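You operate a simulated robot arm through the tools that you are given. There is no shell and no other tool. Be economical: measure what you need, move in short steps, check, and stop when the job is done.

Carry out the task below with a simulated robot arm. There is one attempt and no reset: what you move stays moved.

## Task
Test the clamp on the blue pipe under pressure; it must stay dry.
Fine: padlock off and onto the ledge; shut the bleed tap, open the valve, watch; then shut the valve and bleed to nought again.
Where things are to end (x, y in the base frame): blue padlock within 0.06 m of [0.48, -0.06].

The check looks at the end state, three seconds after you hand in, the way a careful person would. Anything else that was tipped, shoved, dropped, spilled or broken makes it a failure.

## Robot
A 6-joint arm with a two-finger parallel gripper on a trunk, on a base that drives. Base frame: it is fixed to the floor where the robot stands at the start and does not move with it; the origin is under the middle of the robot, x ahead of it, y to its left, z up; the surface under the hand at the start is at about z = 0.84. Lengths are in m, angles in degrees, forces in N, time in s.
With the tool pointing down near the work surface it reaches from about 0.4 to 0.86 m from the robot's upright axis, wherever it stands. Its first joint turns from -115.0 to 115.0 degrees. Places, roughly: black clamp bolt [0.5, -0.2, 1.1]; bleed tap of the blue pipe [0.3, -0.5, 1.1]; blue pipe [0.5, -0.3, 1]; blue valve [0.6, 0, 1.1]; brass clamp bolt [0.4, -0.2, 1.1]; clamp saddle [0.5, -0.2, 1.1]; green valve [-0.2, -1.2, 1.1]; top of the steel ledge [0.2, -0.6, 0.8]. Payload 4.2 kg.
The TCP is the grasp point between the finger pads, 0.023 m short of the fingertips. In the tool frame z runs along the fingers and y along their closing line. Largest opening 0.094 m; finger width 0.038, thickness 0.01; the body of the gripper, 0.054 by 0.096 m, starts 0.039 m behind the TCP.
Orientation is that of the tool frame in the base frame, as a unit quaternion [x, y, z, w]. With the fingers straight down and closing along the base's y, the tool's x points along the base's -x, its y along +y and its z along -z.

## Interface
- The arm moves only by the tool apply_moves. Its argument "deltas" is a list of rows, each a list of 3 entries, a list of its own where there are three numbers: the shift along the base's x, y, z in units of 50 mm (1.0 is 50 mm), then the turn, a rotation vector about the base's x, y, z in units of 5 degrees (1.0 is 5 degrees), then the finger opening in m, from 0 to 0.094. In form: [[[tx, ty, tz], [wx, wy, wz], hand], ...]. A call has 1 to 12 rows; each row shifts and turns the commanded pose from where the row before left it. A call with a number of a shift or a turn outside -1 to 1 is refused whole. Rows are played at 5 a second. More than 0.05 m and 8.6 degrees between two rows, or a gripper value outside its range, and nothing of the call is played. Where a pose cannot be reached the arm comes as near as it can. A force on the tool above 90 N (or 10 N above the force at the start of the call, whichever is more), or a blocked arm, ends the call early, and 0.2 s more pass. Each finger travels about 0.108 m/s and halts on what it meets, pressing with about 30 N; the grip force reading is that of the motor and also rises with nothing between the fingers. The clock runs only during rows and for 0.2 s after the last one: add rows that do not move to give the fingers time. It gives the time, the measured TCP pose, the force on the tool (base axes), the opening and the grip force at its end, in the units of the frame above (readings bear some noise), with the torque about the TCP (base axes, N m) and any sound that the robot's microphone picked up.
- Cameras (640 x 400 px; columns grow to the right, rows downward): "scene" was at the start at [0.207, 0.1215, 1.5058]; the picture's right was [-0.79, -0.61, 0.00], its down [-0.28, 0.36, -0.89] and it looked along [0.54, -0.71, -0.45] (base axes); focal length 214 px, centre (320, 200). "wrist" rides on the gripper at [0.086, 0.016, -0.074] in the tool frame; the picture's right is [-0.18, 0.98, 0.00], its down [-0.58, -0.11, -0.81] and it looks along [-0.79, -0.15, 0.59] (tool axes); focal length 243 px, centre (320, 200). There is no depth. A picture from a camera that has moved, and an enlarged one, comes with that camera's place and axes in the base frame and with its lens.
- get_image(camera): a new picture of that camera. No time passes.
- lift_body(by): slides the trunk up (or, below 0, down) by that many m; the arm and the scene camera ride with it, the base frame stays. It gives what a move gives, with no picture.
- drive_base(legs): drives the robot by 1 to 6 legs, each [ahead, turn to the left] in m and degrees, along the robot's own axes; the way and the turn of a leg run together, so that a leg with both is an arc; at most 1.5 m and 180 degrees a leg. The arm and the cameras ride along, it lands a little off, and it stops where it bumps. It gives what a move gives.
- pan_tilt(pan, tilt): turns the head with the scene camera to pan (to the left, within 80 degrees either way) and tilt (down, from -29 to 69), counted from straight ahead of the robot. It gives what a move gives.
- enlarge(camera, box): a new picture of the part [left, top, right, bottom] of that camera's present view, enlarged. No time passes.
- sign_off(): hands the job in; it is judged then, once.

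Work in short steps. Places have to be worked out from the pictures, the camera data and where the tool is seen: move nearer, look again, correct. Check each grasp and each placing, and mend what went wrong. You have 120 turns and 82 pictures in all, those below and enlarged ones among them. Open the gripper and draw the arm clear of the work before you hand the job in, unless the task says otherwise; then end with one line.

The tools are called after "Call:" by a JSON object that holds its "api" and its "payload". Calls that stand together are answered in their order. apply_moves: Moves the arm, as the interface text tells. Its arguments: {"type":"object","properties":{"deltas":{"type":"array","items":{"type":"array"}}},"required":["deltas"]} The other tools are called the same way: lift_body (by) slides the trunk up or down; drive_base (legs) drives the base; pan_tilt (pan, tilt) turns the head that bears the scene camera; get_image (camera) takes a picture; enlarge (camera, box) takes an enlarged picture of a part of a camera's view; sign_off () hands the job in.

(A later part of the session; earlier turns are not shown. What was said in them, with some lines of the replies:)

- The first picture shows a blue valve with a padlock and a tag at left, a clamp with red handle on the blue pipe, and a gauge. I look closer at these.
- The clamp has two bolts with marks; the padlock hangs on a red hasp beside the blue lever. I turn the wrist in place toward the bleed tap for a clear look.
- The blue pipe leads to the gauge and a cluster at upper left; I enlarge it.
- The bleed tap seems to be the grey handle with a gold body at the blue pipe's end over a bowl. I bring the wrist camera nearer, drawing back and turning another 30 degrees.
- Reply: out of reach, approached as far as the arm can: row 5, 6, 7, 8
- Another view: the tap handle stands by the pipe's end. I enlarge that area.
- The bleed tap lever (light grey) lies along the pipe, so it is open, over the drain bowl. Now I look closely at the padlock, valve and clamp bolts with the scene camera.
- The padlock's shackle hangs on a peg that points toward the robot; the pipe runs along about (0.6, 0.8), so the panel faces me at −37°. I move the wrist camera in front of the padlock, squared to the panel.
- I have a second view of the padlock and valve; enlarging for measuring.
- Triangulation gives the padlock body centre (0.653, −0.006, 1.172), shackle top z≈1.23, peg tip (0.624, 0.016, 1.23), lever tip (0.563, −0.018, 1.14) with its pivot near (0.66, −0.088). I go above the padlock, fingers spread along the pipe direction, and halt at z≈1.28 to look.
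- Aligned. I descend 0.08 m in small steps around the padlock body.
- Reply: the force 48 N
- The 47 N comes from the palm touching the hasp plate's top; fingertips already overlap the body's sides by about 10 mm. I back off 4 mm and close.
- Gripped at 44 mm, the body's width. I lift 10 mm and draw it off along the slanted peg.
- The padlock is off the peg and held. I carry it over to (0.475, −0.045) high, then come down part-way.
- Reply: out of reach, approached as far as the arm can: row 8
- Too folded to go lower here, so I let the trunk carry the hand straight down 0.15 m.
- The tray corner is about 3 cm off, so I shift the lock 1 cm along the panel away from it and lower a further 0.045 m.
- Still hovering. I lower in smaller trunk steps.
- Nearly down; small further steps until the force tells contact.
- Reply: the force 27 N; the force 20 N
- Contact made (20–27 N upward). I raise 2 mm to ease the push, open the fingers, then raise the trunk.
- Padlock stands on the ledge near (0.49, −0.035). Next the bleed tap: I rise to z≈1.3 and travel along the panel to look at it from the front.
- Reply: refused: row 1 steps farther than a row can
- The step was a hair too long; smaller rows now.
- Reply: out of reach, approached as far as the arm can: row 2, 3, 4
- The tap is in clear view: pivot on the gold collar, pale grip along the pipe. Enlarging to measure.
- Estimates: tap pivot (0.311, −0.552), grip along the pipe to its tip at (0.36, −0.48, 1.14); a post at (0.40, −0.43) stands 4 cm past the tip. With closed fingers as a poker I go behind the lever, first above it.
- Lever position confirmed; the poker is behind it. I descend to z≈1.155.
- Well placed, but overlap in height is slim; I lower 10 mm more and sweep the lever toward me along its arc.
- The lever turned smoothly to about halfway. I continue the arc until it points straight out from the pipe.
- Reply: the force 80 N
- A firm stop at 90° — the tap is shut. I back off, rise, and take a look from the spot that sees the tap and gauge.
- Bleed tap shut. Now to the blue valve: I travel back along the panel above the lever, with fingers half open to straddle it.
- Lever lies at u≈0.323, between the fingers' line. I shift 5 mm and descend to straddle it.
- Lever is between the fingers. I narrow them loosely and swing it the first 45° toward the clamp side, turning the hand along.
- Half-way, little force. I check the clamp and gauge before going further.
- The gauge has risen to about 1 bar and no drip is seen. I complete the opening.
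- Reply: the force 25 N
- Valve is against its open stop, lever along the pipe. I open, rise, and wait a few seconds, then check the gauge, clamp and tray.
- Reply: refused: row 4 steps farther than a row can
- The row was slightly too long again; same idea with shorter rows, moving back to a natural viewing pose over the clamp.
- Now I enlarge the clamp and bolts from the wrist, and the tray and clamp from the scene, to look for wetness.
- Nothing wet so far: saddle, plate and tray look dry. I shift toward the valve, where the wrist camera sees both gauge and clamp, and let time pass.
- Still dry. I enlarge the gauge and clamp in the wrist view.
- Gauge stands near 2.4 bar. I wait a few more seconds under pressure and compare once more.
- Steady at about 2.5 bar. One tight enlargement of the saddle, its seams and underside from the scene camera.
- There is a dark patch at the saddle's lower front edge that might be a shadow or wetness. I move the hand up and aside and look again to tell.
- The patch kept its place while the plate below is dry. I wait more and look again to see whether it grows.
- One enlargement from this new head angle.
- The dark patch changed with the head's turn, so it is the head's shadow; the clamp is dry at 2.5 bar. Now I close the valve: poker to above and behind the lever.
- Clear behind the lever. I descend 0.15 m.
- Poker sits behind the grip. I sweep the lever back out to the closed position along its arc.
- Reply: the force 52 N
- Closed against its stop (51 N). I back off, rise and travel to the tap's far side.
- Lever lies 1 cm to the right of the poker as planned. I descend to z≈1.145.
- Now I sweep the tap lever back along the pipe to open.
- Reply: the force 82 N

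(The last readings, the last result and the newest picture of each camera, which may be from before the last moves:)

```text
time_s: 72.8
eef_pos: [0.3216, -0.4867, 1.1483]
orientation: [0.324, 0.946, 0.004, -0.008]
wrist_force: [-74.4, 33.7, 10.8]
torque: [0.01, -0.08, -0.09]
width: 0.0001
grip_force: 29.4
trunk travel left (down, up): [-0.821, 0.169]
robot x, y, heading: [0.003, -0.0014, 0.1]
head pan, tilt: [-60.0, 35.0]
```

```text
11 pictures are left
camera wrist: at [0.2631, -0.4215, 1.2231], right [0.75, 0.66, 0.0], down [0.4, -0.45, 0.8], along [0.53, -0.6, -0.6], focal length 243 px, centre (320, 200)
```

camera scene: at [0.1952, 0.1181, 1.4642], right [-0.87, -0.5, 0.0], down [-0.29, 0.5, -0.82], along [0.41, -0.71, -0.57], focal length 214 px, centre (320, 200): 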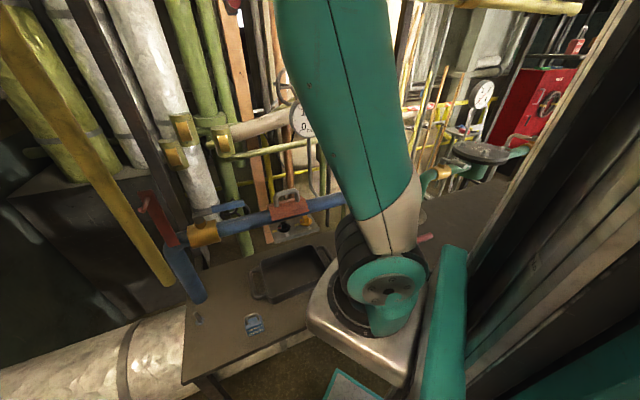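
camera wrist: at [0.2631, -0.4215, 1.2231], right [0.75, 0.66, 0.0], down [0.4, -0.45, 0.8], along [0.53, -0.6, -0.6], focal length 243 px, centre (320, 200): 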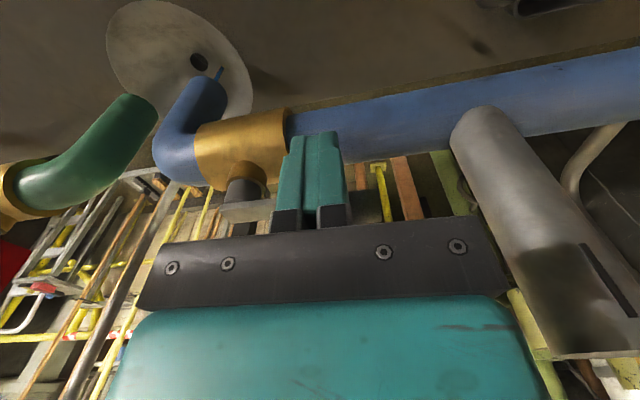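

At the open stop, and a stream runs from the drain into the bowl. I back off, rise and withdraw, then check the gauge.

Call:
{"api": "apply_moves", "payload": {"deltas": [[[-0.35, 0.26, 0], [0, 0, 0], 0.0], [[-0.2, 0.15, 0.4], [0, 0, 0], 0.0], [[0, 0, 0.8], [0, 0, 0], 0.0], [[0, 0, 0.8], [0, 0, 0], 0.0], [[0, 0, 0.8], [0, 0, 0], 0.0], [[0, 0, 0], [0, 0, 0], 0.0], [[0, 0, 0], [0, 0, 0], 0.0], [[0, 0, 0], [0, 0, 0], 0.0], [[0, 0, 0], [0, 0, 0], 0.0], [[0, 0, 0], [0, 0, 0], 0.0]]}}

Call:
{"api": "get_image", "payload": {"camera": "wrist"}}

```text
time_s: 75.0
eef_pos: [0.3068, -0.4698, 1.2857]
orientation: [0.316, 0.949, 0.001, 0.001]
wrist_force: [-0.5, 0.2, -0.4]
torque: [0.03, 0.01, -0.01]
width: 0.0002
grip_force: 30.1
trunk travel left (down, up): [-0.821, 0.169]
robot x, y, heading: [-0.0008, 0.003, -0.2]
head pan, tilt: [-60.0, 35.0]
```

```text
10 pictures are left
camera wrist: at [0.2466, -0.4058, 1.3613], right [0.74, 0.68, 0.0], down [0.4, -0.44, 0.81], along [0.54, -0.59, -0.59], focal length 243 px, centre (320, 200)
```

wrist: 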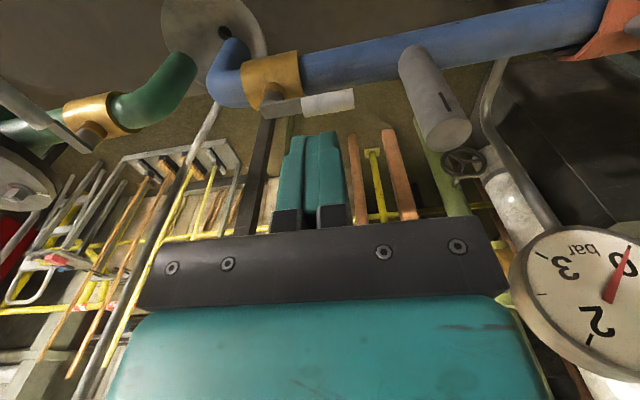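

Gauge needle is back at about 0. I draw the arm up and away, opening the gripper.

Call:
{"api": "apply_moves", "payload": {"deltas": [[[0.2, 0.4, 0.6], [0, 0, 0], 0.0], [[0.2, 0.5, 0.6], [0, 0, 0], 0.0], [[0.2, 0.6, 0.6], [0, 0, 0], 0.0], [[0.3, 0.7, 0.4], [0, 0, 0], 0.0], [[0.4, 0.8, 0], [0, 0, 0], 0.05], [[0.5, 0.8, 0], [0, 0, 0], 0.08], [[0.5, 0.8, 0], [0, 0, 0], 0.08], [[0.3, 0.8, 0], [0, 0, 0], 0.08], [[0, 0.8, 0], [0, 0, 0], 0.08], [[0, 0.8, 0], [0, 0, 0], 0.08], [[0, 0.8, 0], [0, 0, 0], 0.08]]}}

Call:
{"api": "pan_tilt", "payload": {"pan": -52.5, "tilt": 27}}

Call:
{"api": "get_image", "payload": {"camera": "scene"}}

```text
time_s: 77.4
eef_pos: [0.4705, -0.0891, 1.3969]
orientation: [0.317, 0.949, 0.0, -0.001]
wrist_force: [0.9, -0.8, 0.4]
torque: [0.02, 0.0, 0.0]
width: 0.0799
grip_force: 0.1
out of reach, approached as far as the arm can: row 7, 8, 9, 10
trunk travel left (down, up): [-0.821, 0.169]
robot x, y, heading: [0.0022, -0.0024, -0.3]
head pan, tilt: [-60.0, 35.0]
```

```text
time_s: 78.1
eef_pos: [0.4691, -0.0884, 1.3974]
orientation: [0.316, 0.949, 0.0, -0.001]
wrist_force: [-0.1, 0.8, -0.1]
torque: [0.03, 0.01, 0.02]
width: 0.0797
grip_force: 0.0
trunk travel left (down, up): [-0.821, 0.169]
robot x, y, heading: [0.0009, -0.0026, -0.1]
head pan, tilt: [-52.5, 27.0]
```

```text
9 pictures are left
camera scene: at [0.2068, 0.1217, 1.4767], right [-0.79, -0.61, 0.0], down [-0.28, 0.36, -0.89], along [0.54, -0.71, -0.45], focal length 214 px, centre (320, 200)
```

scene: 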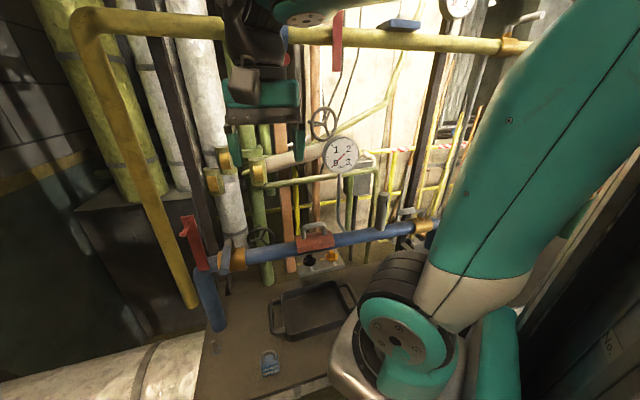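

All visible now; I enlarge the gauge, the taps and the padlock for a last check.

Call:
{"api": "enlarge", "payload": {"camera": "scene", "box": [300, 125, 380, 185]}}

Call:
{"api": "enlarge", "payload": {"camera": "scene", "box": [190, 190, 450, 385]}}

```text
6.67 times, centred on (340, 155) of scene
camera zoom: at [0.2068, 0.1217, 1.4767], right [-0.79, -0.61, 0.0], down [-0.28, 0.36, -0.89], along [0.54, -0.71, -0.45], focal length 1430 px, centre (187, 500)
```

zoom: 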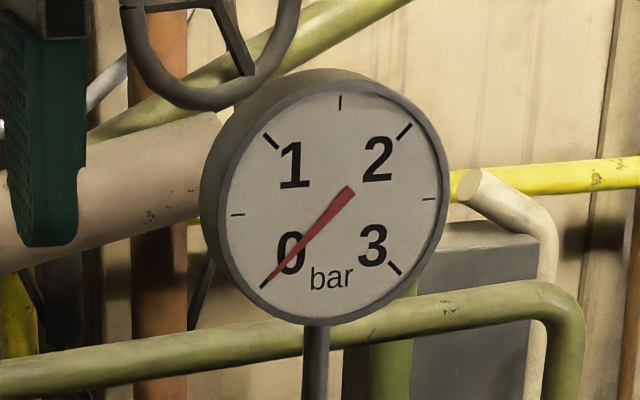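

```text
2.05 times, centred on (320, 288) of scene
camera zoom: at [0.2068, 0.1217, 1.4767], right [-0.79, -0.61, 0.0], down [-0.28, 0.36, -0.89], along [0.54, -0.71, -0.45], focal length 440 px, centre (320, 20)
```

zoom: 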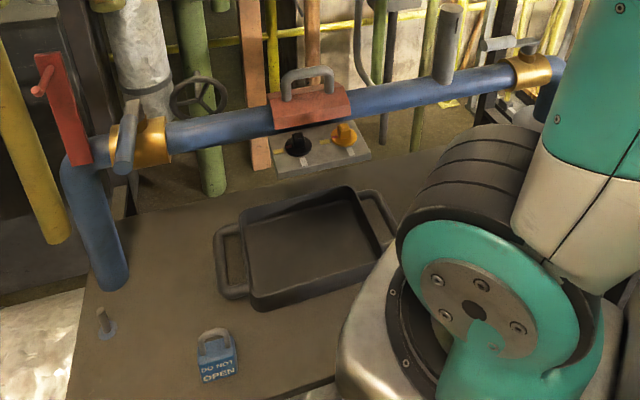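

Gauge at 0, valve shut, bleed open, clamp and tray dry, padlock standing at about (0.485, −0.033), within 0.06 m of its spot. I hand the job in.

Call:
{"api": "sign_off", "payload": {}}

```text
The job is handed in.
```

The clamp stayed dry under a steady pressure of about 2.5 bar. The blue valve is shut again, the bleed tap is open with the gauge at 0, and the padlock stands on the ledge at about (0.485, −0.033).
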